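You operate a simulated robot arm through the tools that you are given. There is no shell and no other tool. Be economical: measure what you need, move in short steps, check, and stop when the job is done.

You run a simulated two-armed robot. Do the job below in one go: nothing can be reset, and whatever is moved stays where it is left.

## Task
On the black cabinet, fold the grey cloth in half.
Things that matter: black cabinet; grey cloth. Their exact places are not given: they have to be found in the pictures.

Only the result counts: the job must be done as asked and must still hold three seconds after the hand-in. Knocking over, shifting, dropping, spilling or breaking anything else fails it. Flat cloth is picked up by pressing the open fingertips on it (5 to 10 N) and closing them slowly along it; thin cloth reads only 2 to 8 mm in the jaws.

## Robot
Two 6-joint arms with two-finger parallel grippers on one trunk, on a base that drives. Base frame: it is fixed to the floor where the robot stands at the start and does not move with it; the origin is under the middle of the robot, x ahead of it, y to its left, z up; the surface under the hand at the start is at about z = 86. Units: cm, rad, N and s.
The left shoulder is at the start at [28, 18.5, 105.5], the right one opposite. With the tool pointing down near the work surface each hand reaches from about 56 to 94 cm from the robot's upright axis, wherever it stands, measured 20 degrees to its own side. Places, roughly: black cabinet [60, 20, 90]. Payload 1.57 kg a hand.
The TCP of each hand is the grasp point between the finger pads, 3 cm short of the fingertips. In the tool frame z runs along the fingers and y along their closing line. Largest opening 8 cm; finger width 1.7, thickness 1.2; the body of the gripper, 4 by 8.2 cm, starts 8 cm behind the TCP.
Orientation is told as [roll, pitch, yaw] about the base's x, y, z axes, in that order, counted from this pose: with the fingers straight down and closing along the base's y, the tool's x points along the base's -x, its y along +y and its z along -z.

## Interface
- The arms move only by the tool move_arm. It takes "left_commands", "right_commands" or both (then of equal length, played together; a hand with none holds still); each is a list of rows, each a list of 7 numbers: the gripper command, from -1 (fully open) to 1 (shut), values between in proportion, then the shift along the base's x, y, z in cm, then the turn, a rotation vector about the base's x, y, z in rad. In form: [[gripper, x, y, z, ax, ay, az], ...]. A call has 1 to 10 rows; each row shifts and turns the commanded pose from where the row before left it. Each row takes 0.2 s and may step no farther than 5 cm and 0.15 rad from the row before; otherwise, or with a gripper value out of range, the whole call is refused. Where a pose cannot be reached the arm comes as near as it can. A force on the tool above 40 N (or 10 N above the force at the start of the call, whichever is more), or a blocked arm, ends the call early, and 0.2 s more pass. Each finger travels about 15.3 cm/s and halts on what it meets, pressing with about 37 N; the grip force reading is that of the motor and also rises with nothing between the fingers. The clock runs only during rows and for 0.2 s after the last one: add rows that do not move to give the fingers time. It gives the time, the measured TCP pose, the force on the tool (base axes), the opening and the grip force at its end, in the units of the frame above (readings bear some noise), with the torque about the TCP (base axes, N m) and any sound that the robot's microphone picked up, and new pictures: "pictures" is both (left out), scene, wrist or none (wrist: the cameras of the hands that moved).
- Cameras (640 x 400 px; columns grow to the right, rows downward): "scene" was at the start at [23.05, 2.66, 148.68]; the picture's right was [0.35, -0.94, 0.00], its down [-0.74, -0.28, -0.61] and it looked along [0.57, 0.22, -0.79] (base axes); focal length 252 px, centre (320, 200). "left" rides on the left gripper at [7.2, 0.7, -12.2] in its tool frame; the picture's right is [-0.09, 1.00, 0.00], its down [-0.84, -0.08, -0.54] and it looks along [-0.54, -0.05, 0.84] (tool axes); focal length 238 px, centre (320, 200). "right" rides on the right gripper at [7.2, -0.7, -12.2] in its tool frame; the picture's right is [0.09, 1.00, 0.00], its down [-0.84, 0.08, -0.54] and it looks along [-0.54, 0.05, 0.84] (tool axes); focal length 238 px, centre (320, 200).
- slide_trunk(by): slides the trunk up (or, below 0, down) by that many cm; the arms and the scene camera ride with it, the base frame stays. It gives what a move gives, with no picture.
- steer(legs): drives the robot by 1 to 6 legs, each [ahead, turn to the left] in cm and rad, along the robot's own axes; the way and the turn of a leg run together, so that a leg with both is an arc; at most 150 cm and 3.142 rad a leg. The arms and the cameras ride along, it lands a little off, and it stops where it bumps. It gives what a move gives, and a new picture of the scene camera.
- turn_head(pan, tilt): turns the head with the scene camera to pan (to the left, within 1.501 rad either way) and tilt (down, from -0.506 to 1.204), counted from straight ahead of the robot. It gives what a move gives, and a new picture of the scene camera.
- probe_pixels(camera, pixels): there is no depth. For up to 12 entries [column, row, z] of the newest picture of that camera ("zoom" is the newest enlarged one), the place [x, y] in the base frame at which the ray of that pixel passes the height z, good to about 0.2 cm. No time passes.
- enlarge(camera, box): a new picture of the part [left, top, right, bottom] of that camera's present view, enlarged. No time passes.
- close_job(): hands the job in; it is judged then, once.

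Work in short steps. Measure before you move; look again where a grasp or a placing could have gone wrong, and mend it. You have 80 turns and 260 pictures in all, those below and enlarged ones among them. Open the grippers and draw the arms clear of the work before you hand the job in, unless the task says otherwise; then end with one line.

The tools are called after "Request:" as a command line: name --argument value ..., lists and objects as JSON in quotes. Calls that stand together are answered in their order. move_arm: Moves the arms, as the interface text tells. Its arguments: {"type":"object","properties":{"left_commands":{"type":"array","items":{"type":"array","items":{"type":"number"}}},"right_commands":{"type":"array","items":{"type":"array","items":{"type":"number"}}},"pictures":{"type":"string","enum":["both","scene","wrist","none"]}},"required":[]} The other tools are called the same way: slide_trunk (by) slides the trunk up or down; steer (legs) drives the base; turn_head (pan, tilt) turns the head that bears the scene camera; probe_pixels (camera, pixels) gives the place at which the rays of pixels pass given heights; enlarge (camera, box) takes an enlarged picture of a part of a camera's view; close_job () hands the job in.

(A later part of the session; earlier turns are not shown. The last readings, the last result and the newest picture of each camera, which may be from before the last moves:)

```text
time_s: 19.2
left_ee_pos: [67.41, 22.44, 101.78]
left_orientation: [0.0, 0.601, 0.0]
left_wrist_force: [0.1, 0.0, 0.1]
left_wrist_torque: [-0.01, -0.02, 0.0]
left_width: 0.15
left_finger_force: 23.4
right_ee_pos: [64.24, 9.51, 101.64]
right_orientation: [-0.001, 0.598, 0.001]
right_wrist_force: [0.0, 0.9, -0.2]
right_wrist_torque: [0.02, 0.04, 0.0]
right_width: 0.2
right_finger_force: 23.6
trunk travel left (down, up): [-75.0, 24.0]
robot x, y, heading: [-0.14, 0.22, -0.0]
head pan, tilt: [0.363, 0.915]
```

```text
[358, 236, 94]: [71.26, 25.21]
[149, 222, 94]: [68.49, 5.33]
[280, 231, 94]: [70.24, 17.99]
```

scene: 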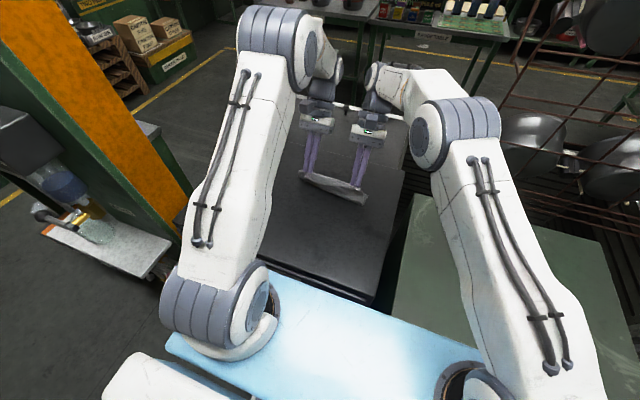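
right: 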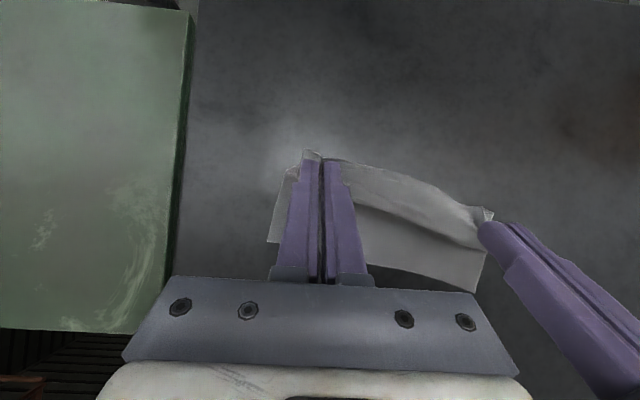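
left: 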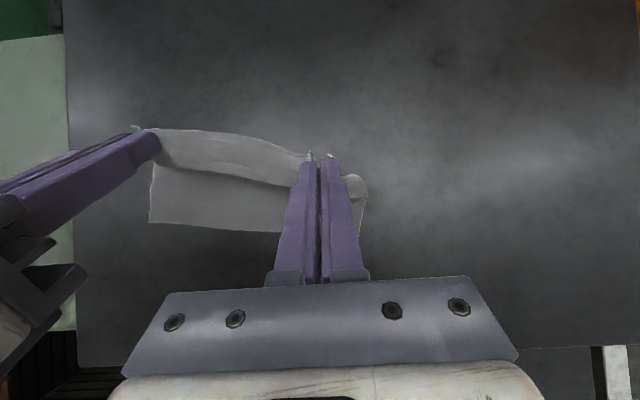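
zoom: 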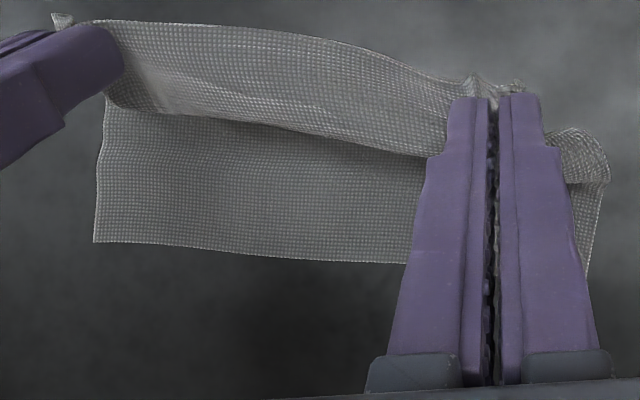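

Now the second half of the arc along the cloth's own axis, stopping with the tips about 2.5 cm above the surface and past the fold line.

Request:
move_arm --left_commands '[[1, 0.7, -0.1, -0.1, 0, 0, 0], [1, 0.6, -0.1, -0.2, 0, 0, 0], [1, 0.6, -0.1, -0.4, 0, 0, 0], [1, 0.5, -0.1, -0.5, 0, 0, 0], [1, 0.5, -0.1, -0.7, 0, 0, 0], [1, 0.4, -0.1, -0.8, 0, 0, 0], [1, 0, 0, 0, 0, 0, 0], [1, 0, 0, 0, 0, 0, 0]]' --right_commands '[[1, 0.9, -0.1, -0.1, 0, 0, 0], [1, 0.9, -0.1, -0.2, 0, 0, 0], [1, 0.8, -0.1, -0.4, 0, 0, 0], [1, 0.7, -0.1, -0.5, 0, 0, 0], [1, 0.6, -0.1, -0.7, 0, 0, 0], [1, 0.5, -0.1, -0.8, 0, 0, 0], [1, 0, 0, 0, 0, 0, 0], [1, 0, 0, 0, 0, 0, 0]]' --pictures "wrist"

Request:
enlarge --camera "right" --box '[250, 120, 520, 290]'

Request:
enlarge --camera "left" --box '[110, 120, 380, 290]'

```text
time_s: 21.0
left_ee_pos: [70.82, 21.77, 99.06]
left_orientation: [-0.001, 0.601, 0.0]
left_wrist_force: [0.1, 0.1, 0.9]
left_wrist_torque: [0.0, 0.0, -0.01]
left_width: 0.15
left_finger_force: 23.8
right_ee_pos: [68.78, 9.03, 98.87]
right_orientation: [0.001, 0.601, 0.0]
right_wrist_force: [0.8, 0.7, -0.9]
right_wrist_torque: [-0.03, 0.0, 0.01]
right_width: 0.2
right_finger_force: 23.1
trunk travel left (down, up): [-75.0, 24.0]
robot x, y, heading: [-0.15, 0.12, 0.0]
head pan, tilt: [0.363, 0.915]
```

right: 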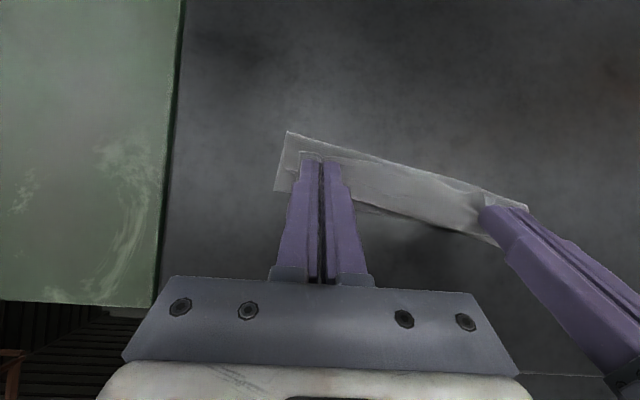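
left: 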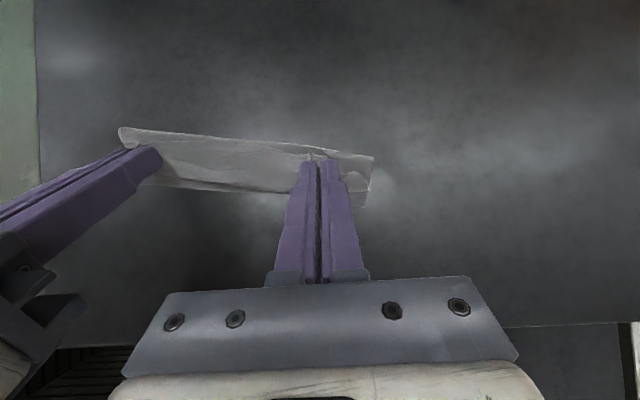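

```text
2.35 times, centred on (385, 205) of right
```

zoom: 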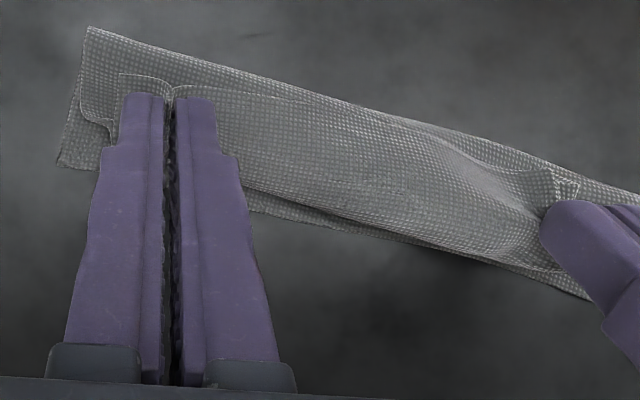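

```text
2.35 times, centred on (245, 205) of left
```

zoom: 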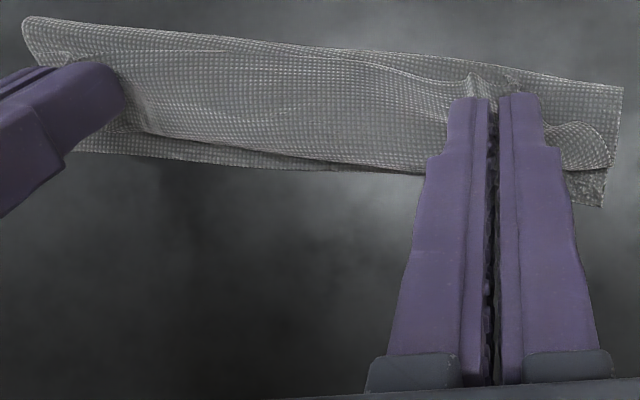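

I probe the fold line and the bottom far edge to judge whether the fold is centred.

Request:
probe_pixels --camera "right" --pixels '[[287, 131, 94.3], [275, 189, 94], [527, 207, 94.3], [498, 246, 94], [350, 207, 94], [275, 189, 94]]'

Request:
probe_pixels --camera "left" --pixels '[[119, 128, 94.3], [374, 156, 94.3], [364, 207, 94], [210, 191, 94], [250, 193, 94]]'

```text
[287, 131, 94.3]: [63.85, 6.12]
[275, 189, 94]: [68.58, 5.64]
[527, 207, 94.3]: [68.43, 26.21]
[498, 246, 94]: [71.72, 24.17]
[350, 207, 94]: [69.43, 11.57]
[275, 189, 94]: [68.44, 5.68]
```

```text
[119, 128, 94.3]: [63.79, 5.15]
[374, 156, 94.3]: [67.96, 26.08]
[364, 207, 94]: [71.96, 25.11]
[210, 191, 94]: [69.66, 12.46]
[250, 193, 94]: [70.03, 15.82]
```

The left fold is off-centre (bottom layer only ~4 cm) because the tilt is too small, and more tilt is only reachable nearer the robot. So I unfold by reversing the arc. Then I'll drag the gripped cloth toward the robot, where the hands can tilt to about 1.2.

Request:
move_arm --left_commands '[[1, -0.6, 0.1, 0.8, 0, 0, 0], [1, -0.8, 0.1, 0.8, 0, 0, 0], [1, -1.0, 0.1, 0.7, 0, 0, 0], [1, -1.0, 0.1, 0.4, 0, 0, 0], [1, -1.2, 0.1, 0, 0, 0, 0], [1, -1.2, 0.1, -0.4, 0, 0, 0], [1, -1.2, 0, -0.9, 0, 0, 0], [1, -1.0, 0, -1.2, 0, 0, 0], [1, -0.9, 0, -1.0, 0, 0, 0], [1, -0.6, 0, -0.8, 0, 0, 0]]' --right_commands '[[1, -0.7, 0.1, 0.8, 0, 0, 0], [1, -0.9, 0.1, 0.8, 0, 0, 0], [1, -1.1, 0.1, 0.7, 0, 0, 0], [1, -1.2, 0.1, 0.4, 0, 0, 0], [1, -1.3, 0.1, 0, 0, 0, 0], [1, -1.3, 0.1, -0.4, 0, 0, 0], [1, -1.3, 0, -0.9, 0, 0, 0], [1, -1.1, 0, -1.2, 0, 0, 0], [1, -1.0, 0, -1.0, 0, 0, 0], [1, -0.7, 0, -0.8, 0, 0, 0]]' --pictures "both"

```text
time_s: 23.2
left_ee_pos: [61.28, 22.21, 97.39]
left_orientation: [0.001, 0.598, 0.0]
left_wrist_force: [-0.4, -0.5, 0.2]
left_wrist_torque: [0.02, 0.02, -0.02]
left_width: 0.13
left_finger_force: 23.1
right_ee_pos: [58.06, 9.58, 97.28]
right_orientation: [-0.001, 0.601, 0.002]
right_wrist_force: [0.8, -0.2, 1.2]
right_wrist_torque: [-0.05, -0.02, 0.02]
right_width: 0.19
right_finger_force: 23.3
trunk travel left (down, up): [-75.0, 24.0]
robot x, y, heading: [0.05, -0.16, -0.003]
head pan, tilt: [0.363, 0.915]
```

scene: 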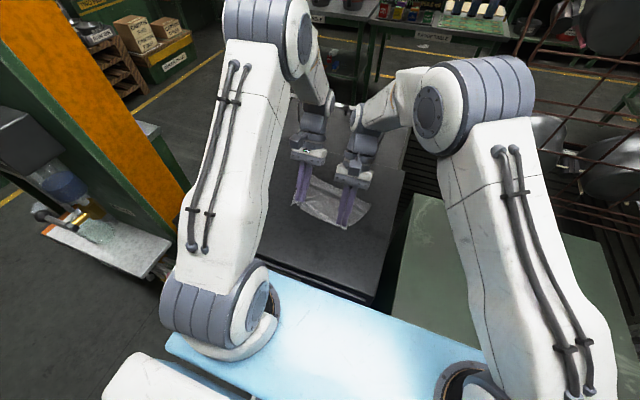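
right: 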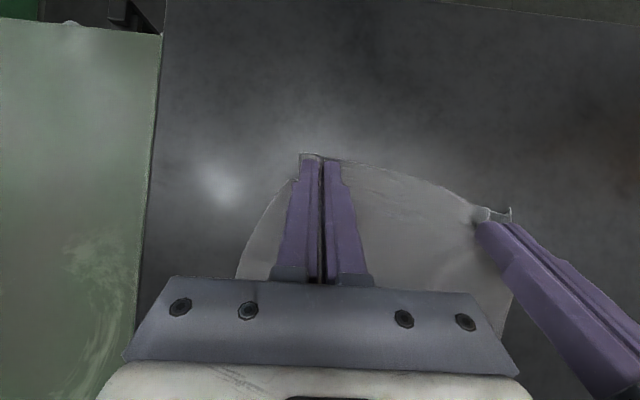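
left: 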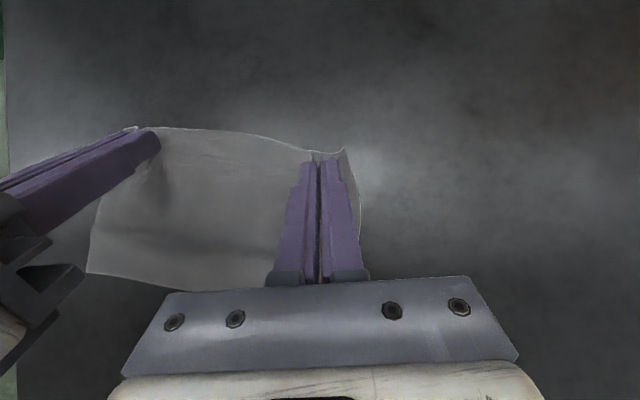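

It's unfolded flat. I drag the cloth toward the robot to tip x≈50, equalising left and right to straighten it.

Request:
probe_pixels --camera "scene" --pixels '[[372, 298, 94], [260, 255, 94]]'

Request:
move_arm --left_commands '[[1, -1, -0.1, 0, 0, 0, 0], [1, -1, -0.1, 0, 0, 0, 0], [1, -1, -0.1, 0, 0, 0, 0], [1, -1, -0.1, 0, 0, 0, 0], [1, -1, -0.1, 0, 0, 0, 0], [1, -1, -0.2, 0, 0, 0, 0], [1, -1, -0.2, 0, 0, 0, 0], [1, -1, -0.2, 0, 0, 0, 0], [1, -1, -0.2, 0, 0, 0, 0], [1, -0.7, -0.2, 0, 0, 0, 0]]' --right_commands '[[1, -0.65, -0.15, 0, 0, 0, 0], [1, -0.65, -0.15, 0, 0, 0, 0], [1, -0.65, -0.15, 0, 0, 0, 0], [1, -0.65, -0.15, 0, 0, 0, 0], [1, -0.65, -0.15, 0, 0, 0, 0], [1, -0.65, -0.2, 0, 0, 0, 0], [1, -0.65, -0.2, 0, 0, 0, 0], [1, -0.65, -0.2, 0, 0, 0, 0], [1, -0.65, -0.2, 0, 0, 0, 0], [1, -0.65, -0.2, 0, 0, 0, 0]]' --pictures "both"

```text
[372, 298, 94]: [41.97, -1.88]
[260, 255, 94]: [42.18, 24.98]
```

```text
time_s: 25.4
left_ee_pos: [51.45, 20.9, 97.44]
left_orientation: [0.0, 0.6, -0.001]
left_wrist_force: [-0.8, 1.3, 0.3]
left_wrist_torque: [0.01, -0.02, -0.06]
left_width: 0.15
left_finger_force: 23.5
right_ee_pos: [51.43, 7.94, 97.3]
right_orientation: [0.001, 0.599, -0.001]
right_wrist_force: [-0.1, 0.1, 0.6]
right_wrist_torque: [0.04, -0.03, 0.0]
right_width: 0.2
right_finger_force: 23.5
trunk travel left (down, up): [-75.0, 24.0]
robot x, y, heading: [-0.03, -0.29, -0.0]
head pan, tilt: [0.363, 0.915]
```

scene: 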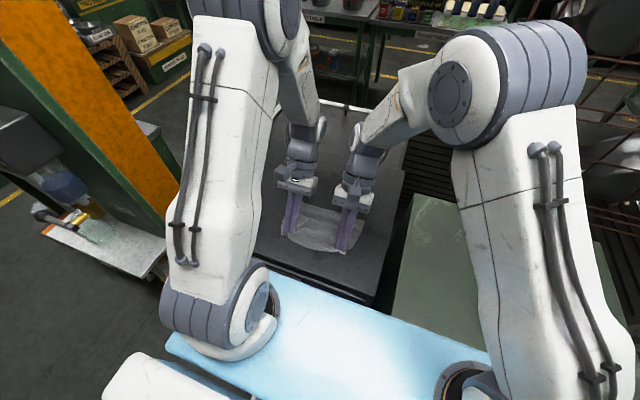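
right: 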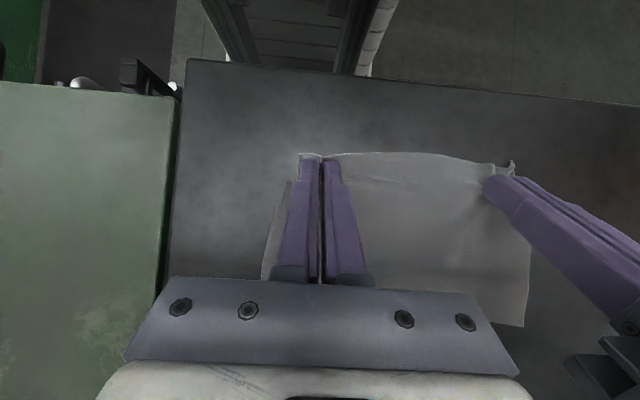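
left: 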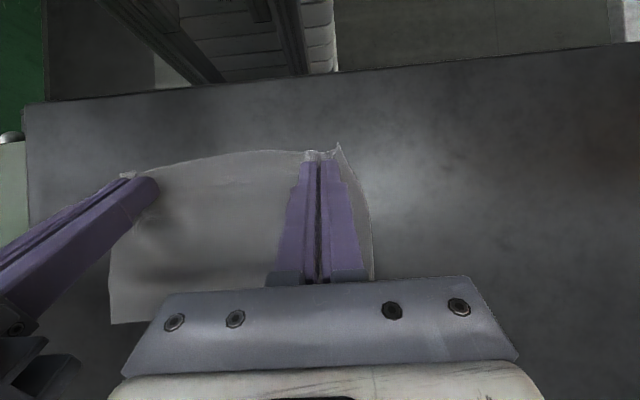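

The cloth followed. I probe its far corners: FL in the right view at (524,327), FR in the left view at (110,324).

Request:
probe_pixels --camera "right" --pixels '[[524, 327, 94], [300, 154, 95], [512, 162, 95]]'

Request:
probe_pixels --camera "left" --pixels '[[110, 324, 94], [338, 145, 95], [122, 176, 95]]'

```text
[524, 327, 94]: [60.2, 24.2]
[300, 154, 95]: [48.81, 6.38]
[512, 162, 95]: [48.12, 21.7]
```

```text
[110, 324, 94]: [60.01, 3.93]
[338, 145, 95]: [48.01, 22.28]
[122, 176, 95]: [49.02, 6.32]
```

The cloth is now straight: far edge at x=60.1 and fold line at x≈53.6. I arc the near edge up and over while increasing the tilt to 1.2.

Request:
move_arm --left_commands '[[1, 0.12, 0, 0.7, 0, 0, 0], [1, 0.13, 0, 0.7, 0, 0, 0], [1, 0.95, 0, 0.82, 0, 0.15, 0], [1, 1.21, 0, 0.46, 0, 0.15, 0], [1, 0, 0, 0, 0, 0, 0], [1, 1.25, 0, 0.03, 0, 0.15, 0], [1, 1.3, 0, -0.3, 0, 0.15, 0], [1, 0, 0, 0, 0, 0, 0]]' --right_commands '[[1, 0.12, 0, 0.7, 0, 0, 0], [1, 0.13, 0, 0.7, 0, 0, 0], [1, 0.95, 0, 0.82, 0, 0.15, 0], [1, 1.21, 0, 0.46, 0, 0.15, 0], [1, 0, 0, 0, 0, 0, 0], [1, 1.25, 0, 0.03, 0, 0.15, 0], [1, 1.3, 0, -0.3, 0, 0.15, 0], [1, 0, 0, 0, 0, 0, 0]]' --pictures "both"

```text
time_s: 27.2
left_ee_pos: [56.46, 20.84, 99.76]
left_orientation: [-0.001, 1.201, 0.001]
left_wrist_force: [0.9, -0.8, -0.1]
left_wrist_torque: [0.0, -0.01, -0.07]
left_width: 0.11
left_finger_force: 23.8
right_ee_pos: [56.55, 7.62, 99.85]
right_orientation: [0.0, 1.201, 0.001]
right_wrist_force: [0.3, 1.0, 0.2]
right_wrist_torque: [-0.01, 0.02, 0.0]
right_width: 0.2
right_finger_force: 24.0
trunk travel left (down, up): [-75.0, 24.0]
robot x, y, heading: [0.05, -0.18, -0.003]
head pan, tilt: [0.363, 0.915]
```

scene: 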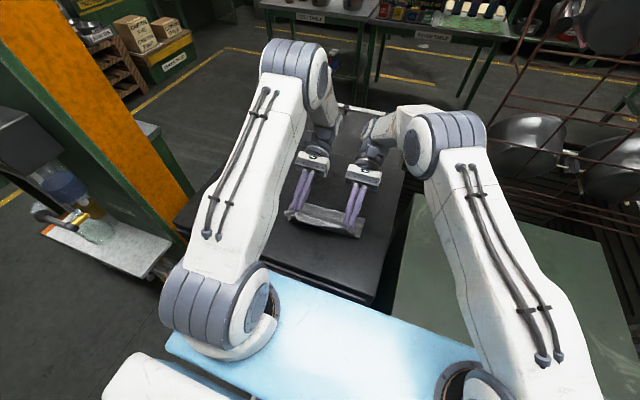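
right: 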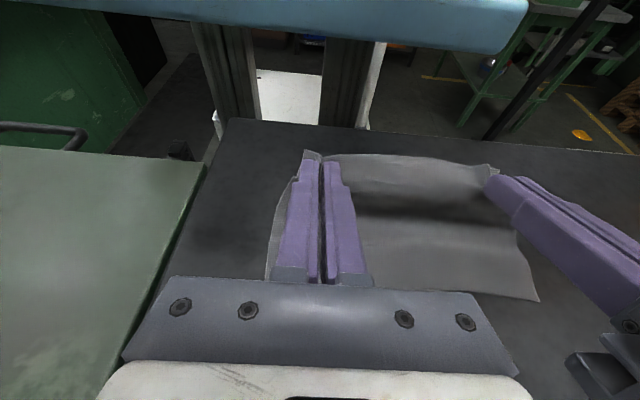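
left: 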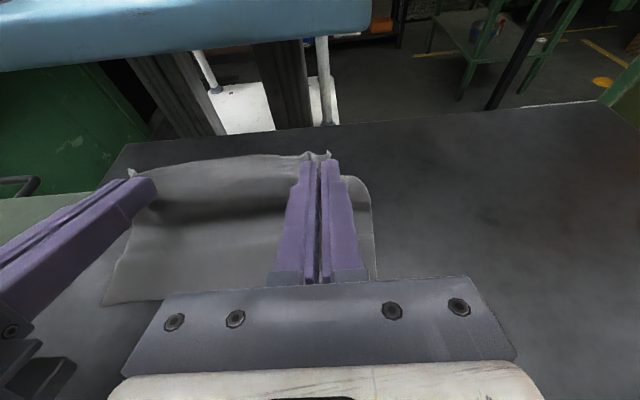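

The flap now stands nearly upright over the fold line. I continue forward and down at this tilt.

Request:
move_arm --left_commands '[[1, 0.8, 0, 0, 0, 0.05, 0], [1, 0.8, 0, -0.2, 0, 0.05, 0], [1, 0.8, 0, -0.3, 0, 0, 0], [1, 0.7, 0, -0.5, 0, 0, 0], [1, 0.6, 0, -0.6, 0, 0, 0], [1, 0, 0, 0, 0, 0, 0]]' --right_commands '[[1, 0.8, 0, 0, 0, 0.05, 0], [1, 0.8, 0, -0.2, 0, 0.05, 0], [1, 0.8, 0, -0.3, 0, 0, 0], [1, 0.7, 0, -0.5, 0, 0, 0], [1, 0.6, 0, -0.6, 0, 0, 0], [1, 0, 0, 0, 0, 0, 0]]' --pictures "both"

Request:
enlarge --camera "left" --box '[70, 110, 390, 310]'

Request:
enlarge --camera "right" --box '[250, 110, 570, 310]'

```text
time_s: 28.6
left_ee_pos: [60.15, 20.63, 98.04]
left_orientation: [-0.009, 1.294, -0.007]
left_wrist_force: [-5.9, -17.9, -1.7]
left_wrist_torque: [-0.26, 0.05, 0.43]
left_width: 0.12
left_finger_force: 22.8
right_ee_pos: [56.36, 6.42, 97.28]
right_orientation: [0.01, 1.294, 0.005]
right_wrist_force: [5.1, 17.2, 1.2]
right_wrist_torque: [0.2, -0.03, -0.56]
right_width: 0.25
right_finger_force: 23.7
right hand out of reach, approached as far as the arm can: row 1, 2, 3, 4, 5
trunk travel left (down, up): [-75.0, 24.0]
robot x, y, heading: [-0.19, -0.47, -0.001]
head pan, tilt: [0.363, 0.915]
```

scene: 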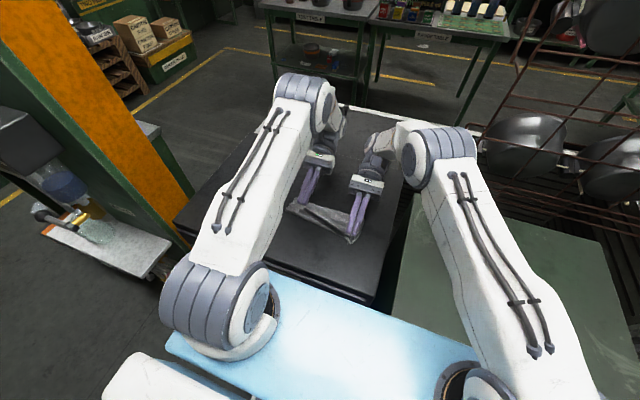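
right: 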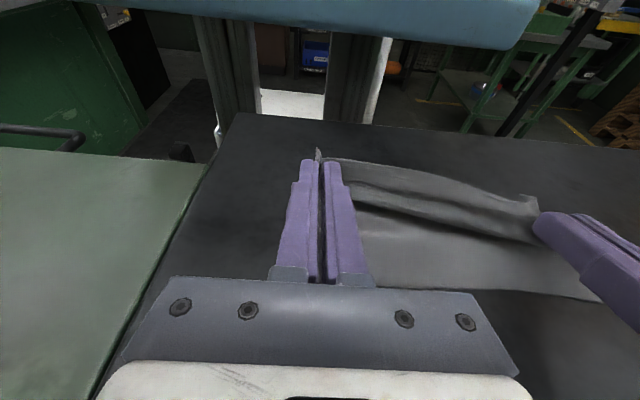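
left: 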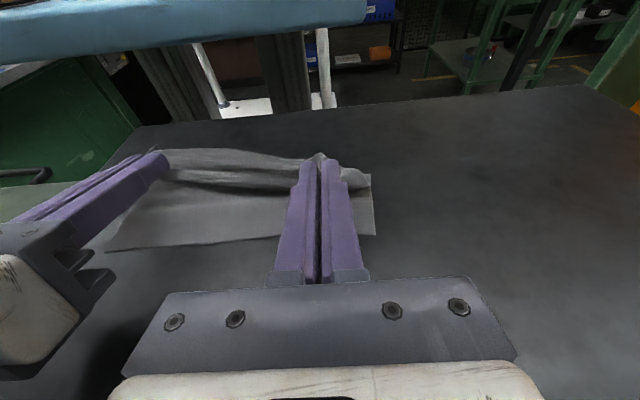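

```text
2.00 times, centred on (230, 210) of left
```

zoom: 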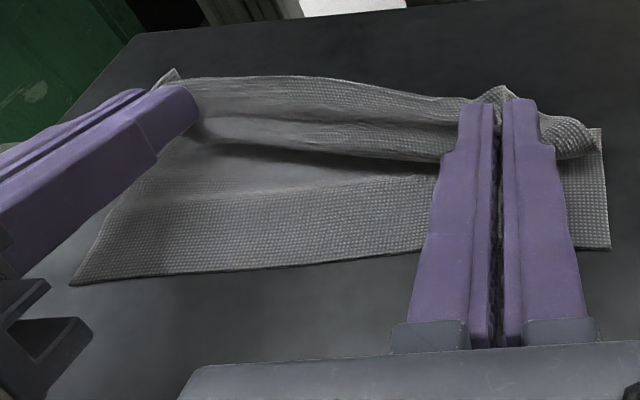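

```text
2.00 times, centred on (410, 210) of right
```

zoom: 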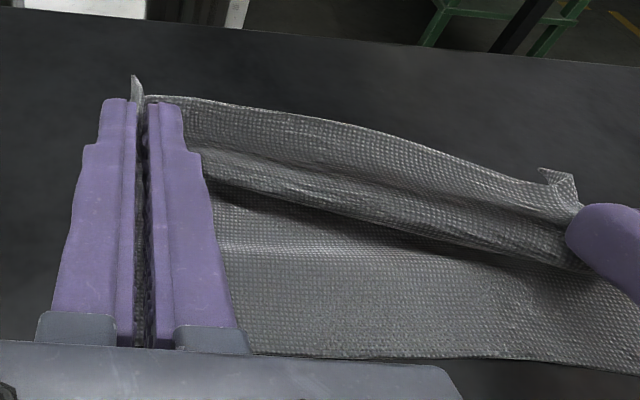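

The right arm hit its reach at that tilt while the left is fine (tip x≈57.3). I untilt the right hand to about 0.95 and bring its tip forward to x≈57.3, easing tension inward.

Request:
move_arm --right_commands '[[1, 0.1, 0.5, 0.5, 0, -0.12, 0], [1, 0.3, 0.5, 0.5, 0, -0.12, 0], [1, 0.6, 0.2, 0.4, 0, -0.1, 0], [1, 0.8, 0, 0.2, 0, 0, 0], [1, 0.8, 0, 0, 0, 0, 0], [1, 0.7, 0, 0, 0, 0, 0], [1, 0, 0, 0, 0, 0, 0]]' --pictures "wrist"

Request:
enlarge --camera "left" --box '[70, 110, 390, 310]'

Request:
enlarge --camera "right" --box '[250, 110, 570, 310]'

```text
time_s: 30.2
left_ee_pos: [59.94, 20.91, 98.18]
left_orientation: [0.0, 1.296, 0.0]
left_wrist_force: [-0.3, 0.7, 0.2]
left_wrist_torque: [-0.01, 0.0, 0.01]
left_width: 0.16
left_finger_force: 23.4
right_ee_pos: [59.63, 7.83, 98.9]
right_orientation: [0.0, 0.959, 0.0]
right_wrist_force: [0.3, 0.3, -0.3]
right_wrist_torque: [0.0, 0.02, -0.02]
right_width: 0.18
right_finger_force: 23.3
trunk travel left (down, up): [-75.0, 24.0]
robot x, y, heading: [0.12, -0.07, -0.0]
head pan, tilt: [0.363, 0.915]
```

right: 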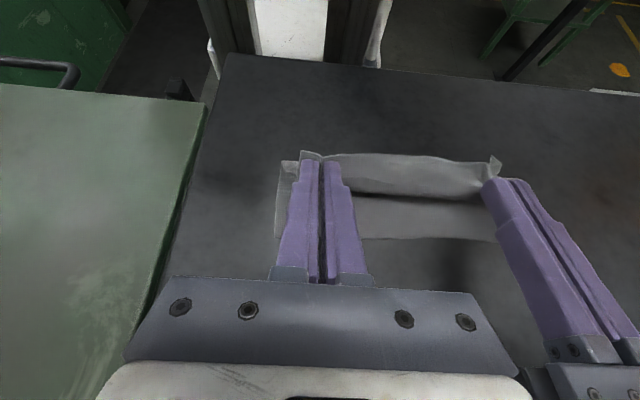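

```text
2.00 times, centred on (230, 210) of left
```

zoom: 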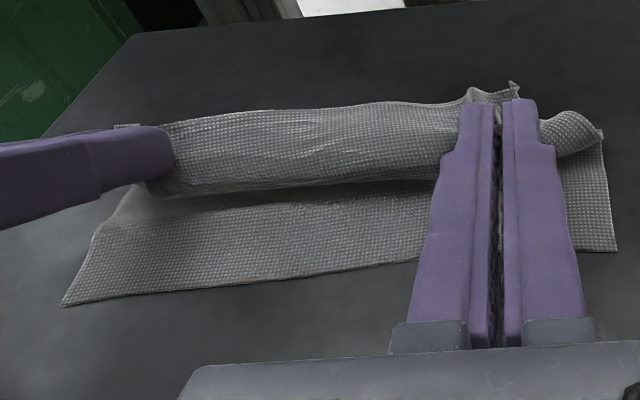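

```text
2.00 times, centred on (410, 210) of right
```

zoom: 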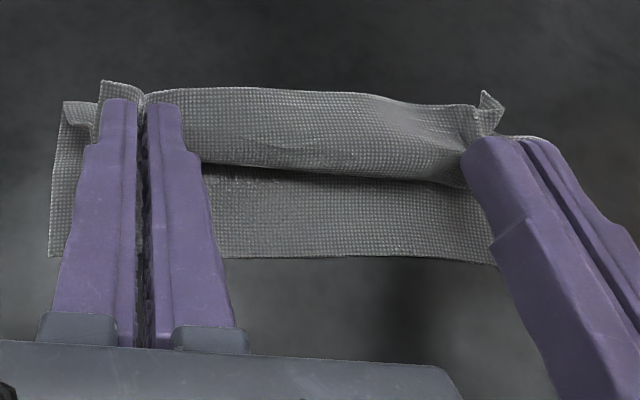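

I probe where the bottom far edge lies now.

Request:
probe_pixels --camera "left" --pixels '[[376, 235, 94], [101, 263, 94], [379, 190, 94], [260, 248, 94]]'

Request:
probe_pixels --camera "right" --pixels '[[275, 238, 94], [498, 242, 94], [281, 162, 94], [290, 161, 94]]'

```text
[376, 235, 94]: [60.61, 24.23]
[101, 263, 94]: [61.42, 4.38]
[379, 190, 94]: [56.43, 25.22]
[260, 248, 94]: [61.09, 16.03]
```

```text
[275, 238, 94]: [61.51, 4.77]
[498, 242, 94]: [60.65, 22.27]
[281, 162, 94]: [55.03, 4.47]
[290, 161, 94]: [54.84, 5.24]
```

The bottom layer's far edge is at x 60.5–61.5 with the fold near x 54–55, which looks well centred. I move the tips slightly further over and lower, then look again before releasing.

Request:
move_arm --left_commands '[[1, 0.3, 0, 0, 0, -0.03, 0], [1, 0.3, 0, -0.1, 0, -0.03, 0], [1, 0.3, 0, -0.2, 0, -0.03, 0], [1, 0.25, 0, -0.2, 0, 0, 0], [1, 0, 0, 0, 0, 0, 0]]' --right_commands '[[1, 0.5, 0, 0, 0, -0.03, 0], [1, 0.5, 0, 0, 0, -0.03, 0], [1, 0.5, 0, -0.1, 0, -0.04, 0], [1, 0.4, 0, -0.2, 0, 0, 0], [1, 0, 0, 0, 0, 0, 0]]' --pictures "wrist"

Request:
enlarge --camera "left" --box '[70, 110, 390, 310]'

Request:
enlarge --camera "right" --box '[250, 110, 570, 310]'

```text
time_s: 31.4
left_ee_pos: [61.33, 20.75, 97.62]
left_orientation: [0.001, 1.209, 0.0]
left_wrist_force: [-0.1, 0.3, 0.0]
left_wrist_torque: [-0.01, -0.02, -0.01]
left_width: 0.16
left_finger_force: 22.8
right_ee_pos: [61.53, 7.69, 98.48]
right_orientation: [-0.001, 0.858, 0.001]
right_wrist_force: [0.7, 0.1, 0.5]
right_wrist_torque: [0.01, -0.01, -0.03]
right_width: 0.23
right_finger_force: 23.2
trunk travel left (down, up): [-75.0, 24.0]
robot x, y, heading: [-0.02, -0.09, 0.001]
head pan, tilt: [0.363, 0.915]
```

right: 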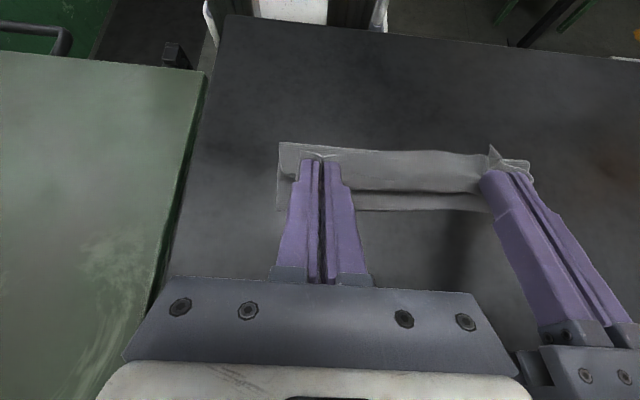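
left: 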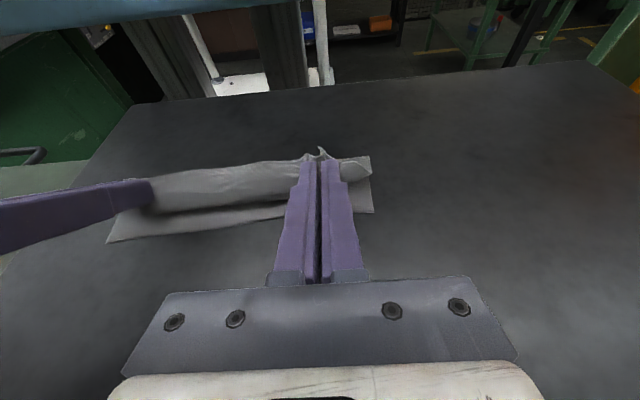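

```text
2.00 times, centred on (230, 210) of left
```

zoom: 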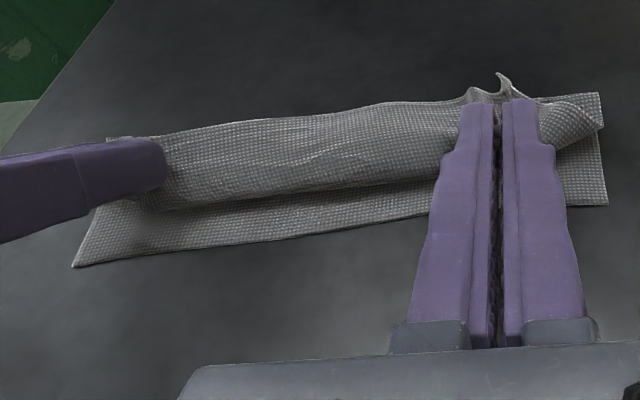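

```text
2.00 times, centred on (410, 210) of right
```

zoom: 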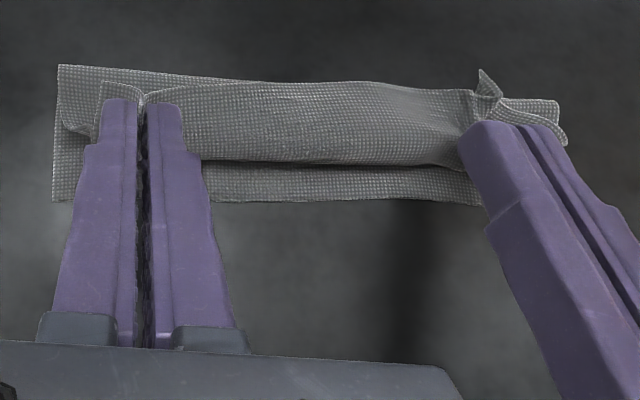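

I probe fold and far edge corners.

Request:
probe_pixels --camera "right" --pixels '[[280, 142, 94.5], [276, 210, 94], [529, 160, 94.5], [490, 211, 94]]'

Request:
probe_pixels --camera "left" --pixels '[[370, 156, 94.5], [373, 212, 94], [107, 243, 94]]'

```text
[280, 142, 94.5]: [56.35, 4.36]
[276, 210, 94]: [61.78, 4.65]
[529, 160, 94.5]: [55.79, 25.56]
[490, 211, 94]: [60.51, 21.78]
```

```text
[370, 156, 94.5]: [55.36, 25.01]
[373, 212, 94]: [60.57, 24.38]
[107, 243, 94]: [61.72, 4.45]
```

The fold line follows the tips and is now about 1 cm too far forward. I back both hands 1.8 cm to re-centre it and check.

Request:
move_arm --left_commands '[[1, -0.6, 0, 0.1, 0, 0, 0], [1, -0.6, 0, 0.1, 0, 0, 0], [1, -0.4, 0, 0, 0, 0, 0], [1, 0, 0, 0, 0, 0, 0]]' --right_commands '[[1, -0.6, 0, 0.1, 0, 0, 0], [1, -0.6, 0, 0.1, 0, 0, 0], [1, -0.6, 0, 0, 0, 0, 0], [1, 0, 0, 0, 0, 0, 0]]' --pictures "wrist"

Request:
enlarge --camera "left" --box '[70, 110, 390, 310]'

Request:
enlarge --camera "right" --box '[250, 110, 570, 310]'

```text
time_s: 32.4
left_ee_pos: [59.84, 20.86, 97.9]
left_orientation: [-0.001, 1.208, 0.001]
left_wrist_force: [0.8, -0.4, 0.2]
left_wrist_torque: [0.0, -0.02, 0.0]
left_width: 0.15
left_finger_force: 23.4
right_ee_pos: [59.78, 7.82, 98.72]
right_orientation: [-0.001, 0.859, 0.0]
right_wrist_force: [0.8, 1.0, 0.1]
right_wrist_torque: [0.01, -0.01, 0.0]
right_width: 0.2
right_finger_force: 24.0
trunk travel left (down, up): [-75.0, 24.0]
robot x, y, heading: [0.16, 0.05, -0.003]
head pan, tilt: [0.363, 0.915]
```

right: 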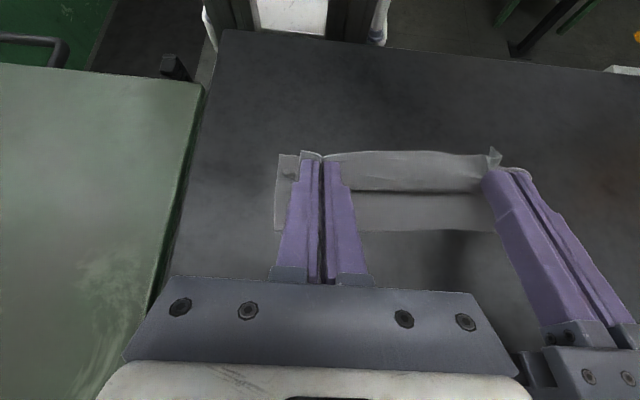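
left: 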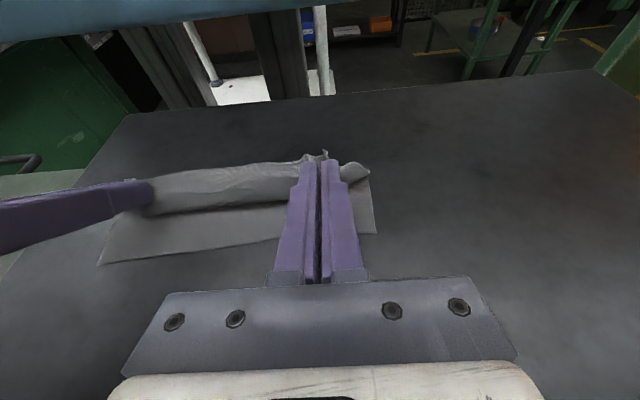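

```text
2.00 times, centred on (230, 210) of left
```

zoom: 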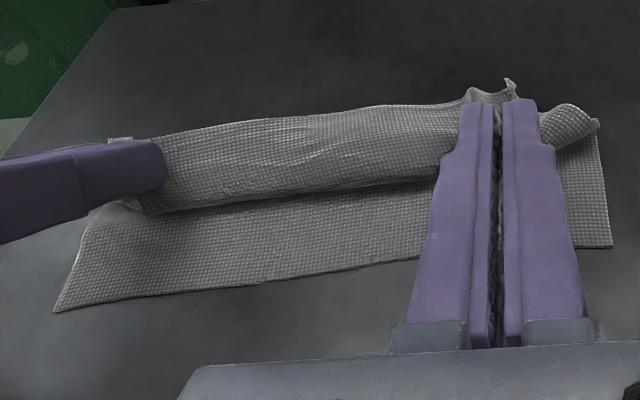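

```text
2.00 times, centred on (410, 210) of right
```

zoom: 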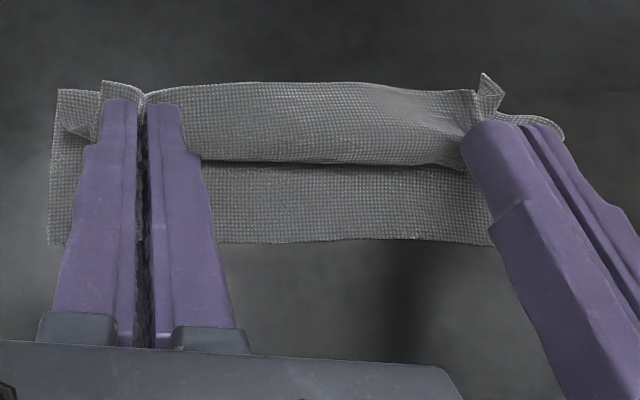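

The fold is centred (about 6.5 cm bottom layer). I release: open gradually, then withdraw along each tool axis (forward and up).

Request:
move_arm --left_commands '[[0.8, 0, 0, 0, 0, 0, 0], [0.6, 0, 0, 0, 0, 0, 0], [0.4, 0, 0, 0, 0, 0, 0], [0.4, 0, 0, 0, 0, 0, 0]]' --right_commands '[[0.8, 0, 0, 0, 0, 0, 0], [0.6, 0, 0, 0, 0, 0, 0], [0.4, 0, 0, 0, 0, 0, 0], [0.4, 0, 0, 0, 0, 0, 0]]' --pictures "wrist"

Request:
enlarge --camera "right" --box '[250, 110, 570, 310]'

Request:
enlarge --camera "left" --box '[70, 110, 390, 310]'

```text
time_s: 33.4
left_ee_pos: [59.74, 20.9, 97.96]
left_orientation: [0.0, 1.209, 0.0]
left_wrist_force: [-0.2, 0.5, 0.0]
left_wrist_torque: [0.01, 0.01, 0.0]
left_width: 2.42
left_finger_force: 0.0
right_ee_pos: [59.77, 7.62, 98.7]
right_orientation: [-0.001, 0.858, 0.0]
right_wrist_force: [0.2, -0.3, -0.9]
right_wrist_torque: [-0.02, -0.01, -0.03]
right_width: 2.4
right_finger_force: 0.1
trunk travel left (down, up): [-75.0, 24.0]
robot x, y, heading: [0.23, 0.3, -0.002]
head pan, tilt: [0.363, 0.915]
```

right: 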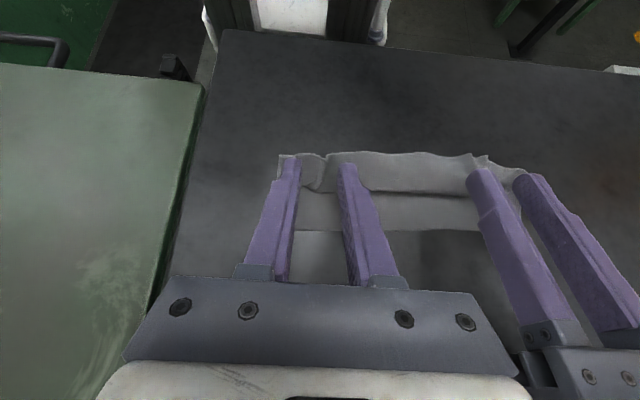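
left: 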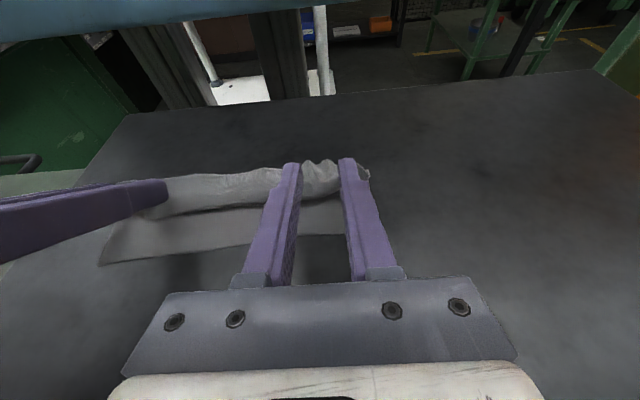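

```text
2.00 times, centred on (410, 210) of right
```

zoom: 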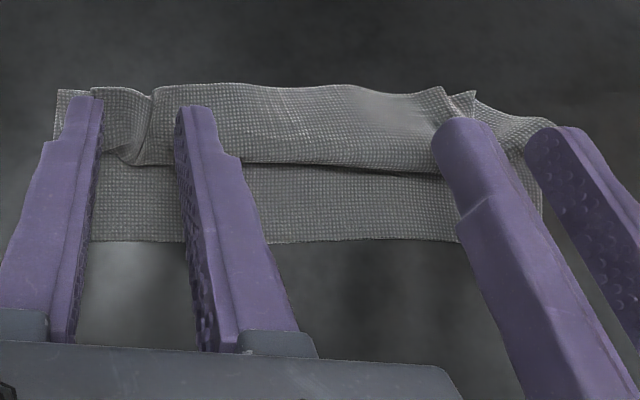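

```text
2.00 times, centred on (230, 210) of left
```

zoom: 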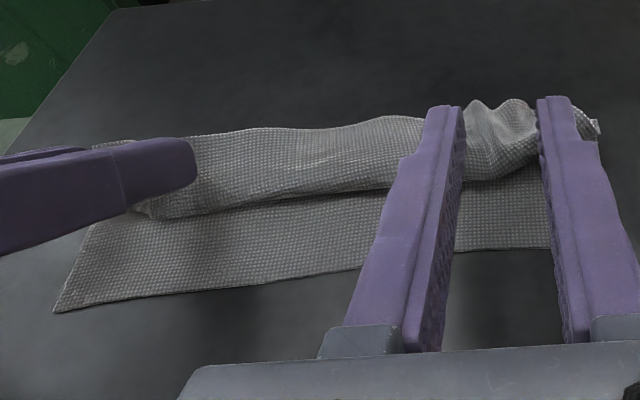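

The fingers are open but the flap stayed rolled. I withdraw both hands upward and restore the tool-down orientation for a clear view.

Request:
move_arm --left_commands '[[0.4, 0.8, 0, 1.5, 0, 0, 0], [0.3, 0.5, 0, 2.5, 0, -0.12, 0], [0.3, 0, 1, 2.5, 0, -0.15, 0], [0.3, 0, 1, 2, 0, -0.15, 0], [0.3, 0, 1, 2, 0, -0.15, 0], [0.3, 0, 1, 1, 0, -0.15, 0], [0.3, 0, 1, 0, 0, -0.15, 0], [0.3, 0, 1, 0, 0, -0.15, 0], [0.3, 0, 0, 0, 0, -0.15, 0], [0.3, 0, 0, 0, 0, 0, 0]]' --right_commands '[[0.4, 0.8, 0, 1.5, 0, 0, 0], [0.3, 0.5, 0, 2.5, 0, -0.1, 0], [0.3, 0, -1, 2.5, 0, -0.1, 0], [0.3, 0, -1, 2, 0, -0.1, 0], [0.3, 0, -1, 2, 0, -0.1, 0], [0.3, 0, -1, 1, 0, -0.1, 0], [0.3, 0, -1, 0, 0, -0.1, 0], [0.3, 0, -1, 0, 0, -0.1, 0], [0.3, 0, 0, 0, 0, -0.15, 0], [0.3, 0, 0, 0, 0, 0, 0]]' --pictures "both"

Request:
enlarge --camera "scene" --box '[240, 170, 400, 270]'

Request:
enlarge --camera "left" --box '[70, 50, 390, 250]'

```text
time_s: 35.6
left_ee_pos: [61.04, 26.83, 109.39]
left_orientation: [0.0, 0.039, 0.0]
left_wrist_force: [-0.4, 0.6, 0.4]
left_wrist_torque: [-0.01, 0.0, -0.03]
left_width: 2.82
left_finger_force: 0.1
right_ee_pos: [60.98, 1.76, 110.19]
right_orientation: [0.0, 0.007, 0.0]
right_wrist_force: [1.1, 0.3, 0.1]
right_wrist_torque: [0.0, -0.02, 0.0]
right_width: 2.79
right_finger_force: 0.1
trunk travel left (down, up): [-75.0, 24.0]
robot x, y, heading: [0.38, 0.15, -0.003]
head pan, tilt: [0.363, 0.915]
```

scene: 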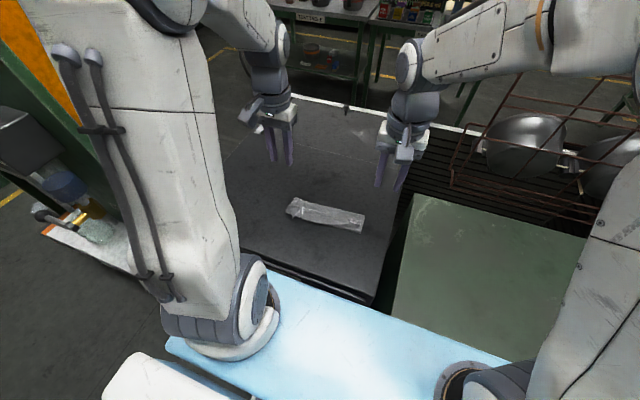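
right: 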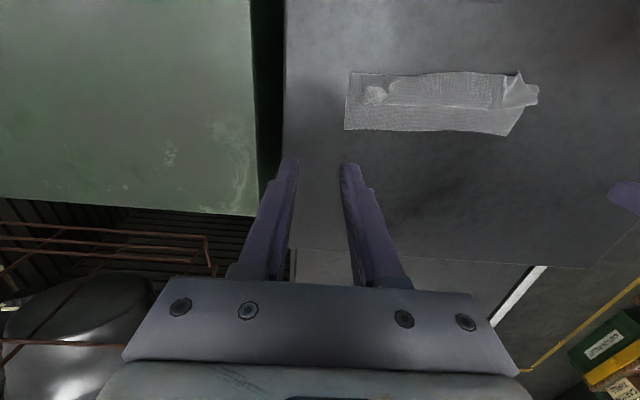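
left: 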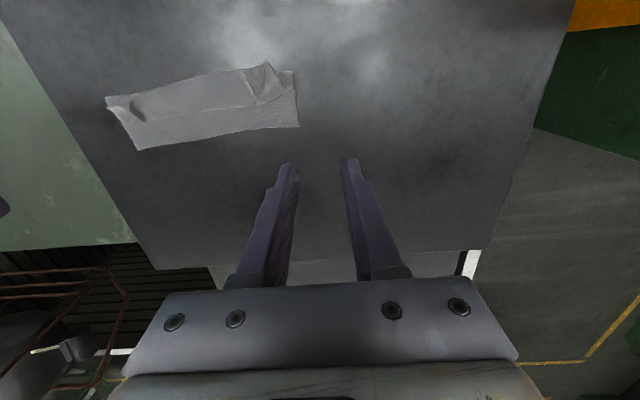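

```text
4.00 times, centred on (320, 220) of scene
```

zoom: 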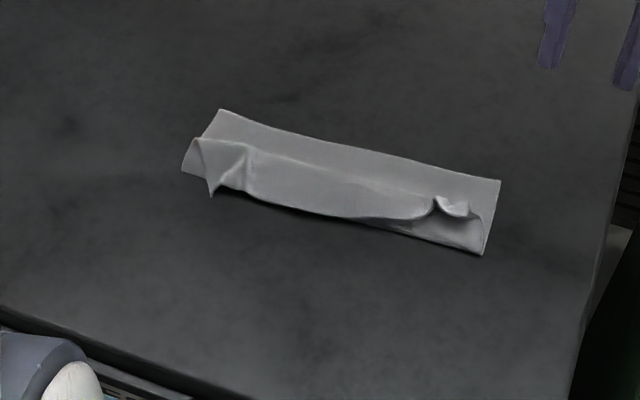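

```text
2.00 times, centred on (230, 150) of left
```

zoom: 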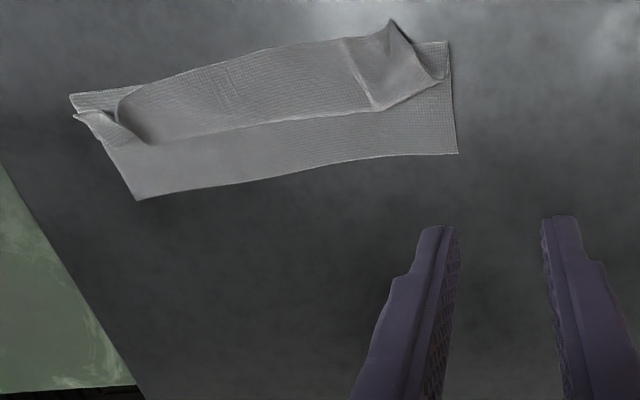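

The bottom half is well placed, but the flap folded back on itself: its free edge lies near the fold. I need to pick that edge up again and pull it flat to the far edge. I take close views to locate it.

Request:
enlarge --camera "right" --box '[330, 50, 560, 194]'

Request:
enlarge --camera "left" --box '[90, 40, 320, 184]'

Request:
enlarge --camera "scene" --box '[275, 190, 375, 252]'

```text
2.78 times, centred on (445, 122) of right
```

zoom: 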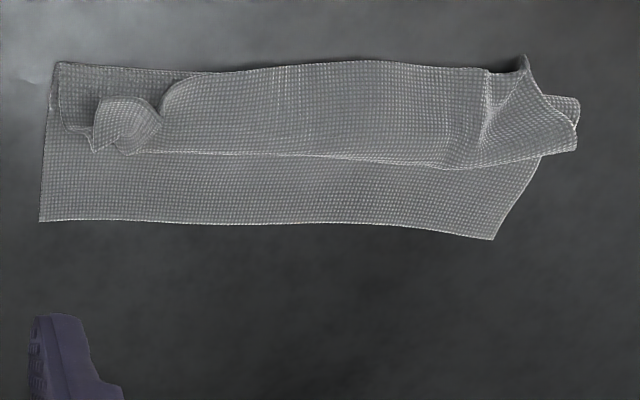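

```text
2.78 times, centred on (205, 112) of left
```

zoom: 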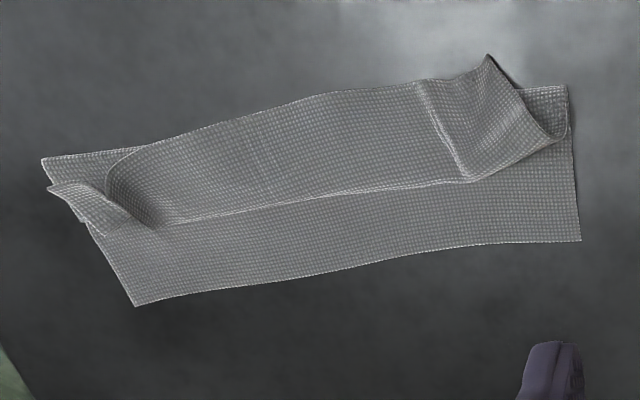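

```text
6.40 times, centred on (325, 221) of scene
```

zoom: 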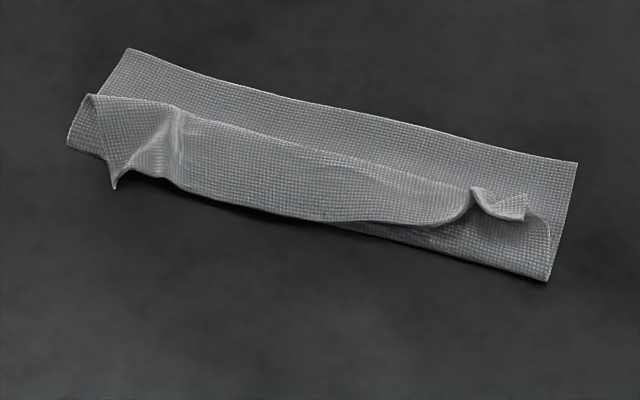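

I probe points along the free edge and the front ridge, at z≈95.

Request:
enlarge --camera "right" --box '[330, 50, 560, 194]'

Request:
probe_pixels --camera "zoom" --pixels '[[60, 63, 94.2], [40, 221, 94], [494, 240, 94], [165, 92, 95], [250, 68, 95], [450, 66, 95], [526, 57, 95.5], [300, 155, 95], [130, 150, 95], [578, 145, 95], [480, 165, 95]]'

Request:
probe_pixels --camera "left" --pixels '[[105, 97, 94.2], [128, 103, 95], [190, 80, 95], [265, 60, 95.5], [294, 71, 94.2], [298, 127, 94], [138, 150, 94], [180, 116, 95], [256, 104, 95]]'

```text
2.78 times, centred on (445, 122) of right
```

zoom: 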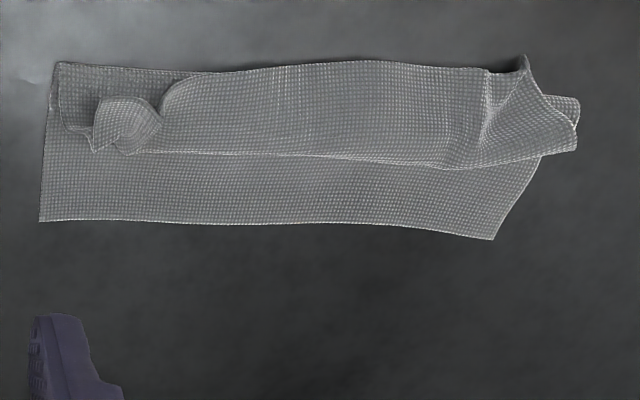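

```text
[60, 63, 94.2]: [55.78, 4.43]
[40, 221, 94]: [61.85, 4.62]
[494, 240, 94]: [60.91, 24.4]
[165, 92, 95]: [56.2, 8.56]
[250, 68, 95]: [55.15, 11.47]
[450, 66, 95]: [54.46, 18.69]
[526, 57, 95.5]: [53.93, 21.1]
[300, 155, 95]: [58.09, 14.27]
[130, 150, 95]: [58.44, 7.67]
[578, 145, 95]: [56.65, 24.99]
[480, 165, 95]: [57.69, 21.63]
```

```text
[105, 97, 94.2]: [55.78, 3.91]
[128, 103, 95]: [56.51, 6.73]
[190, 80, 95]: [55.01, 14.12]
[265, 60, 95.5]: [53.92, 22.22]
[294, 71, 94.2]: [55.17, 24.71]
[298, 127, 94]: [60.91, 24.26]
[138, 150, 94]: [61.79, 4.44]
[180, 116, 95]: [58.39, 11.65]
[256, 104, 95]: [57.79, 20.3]
```

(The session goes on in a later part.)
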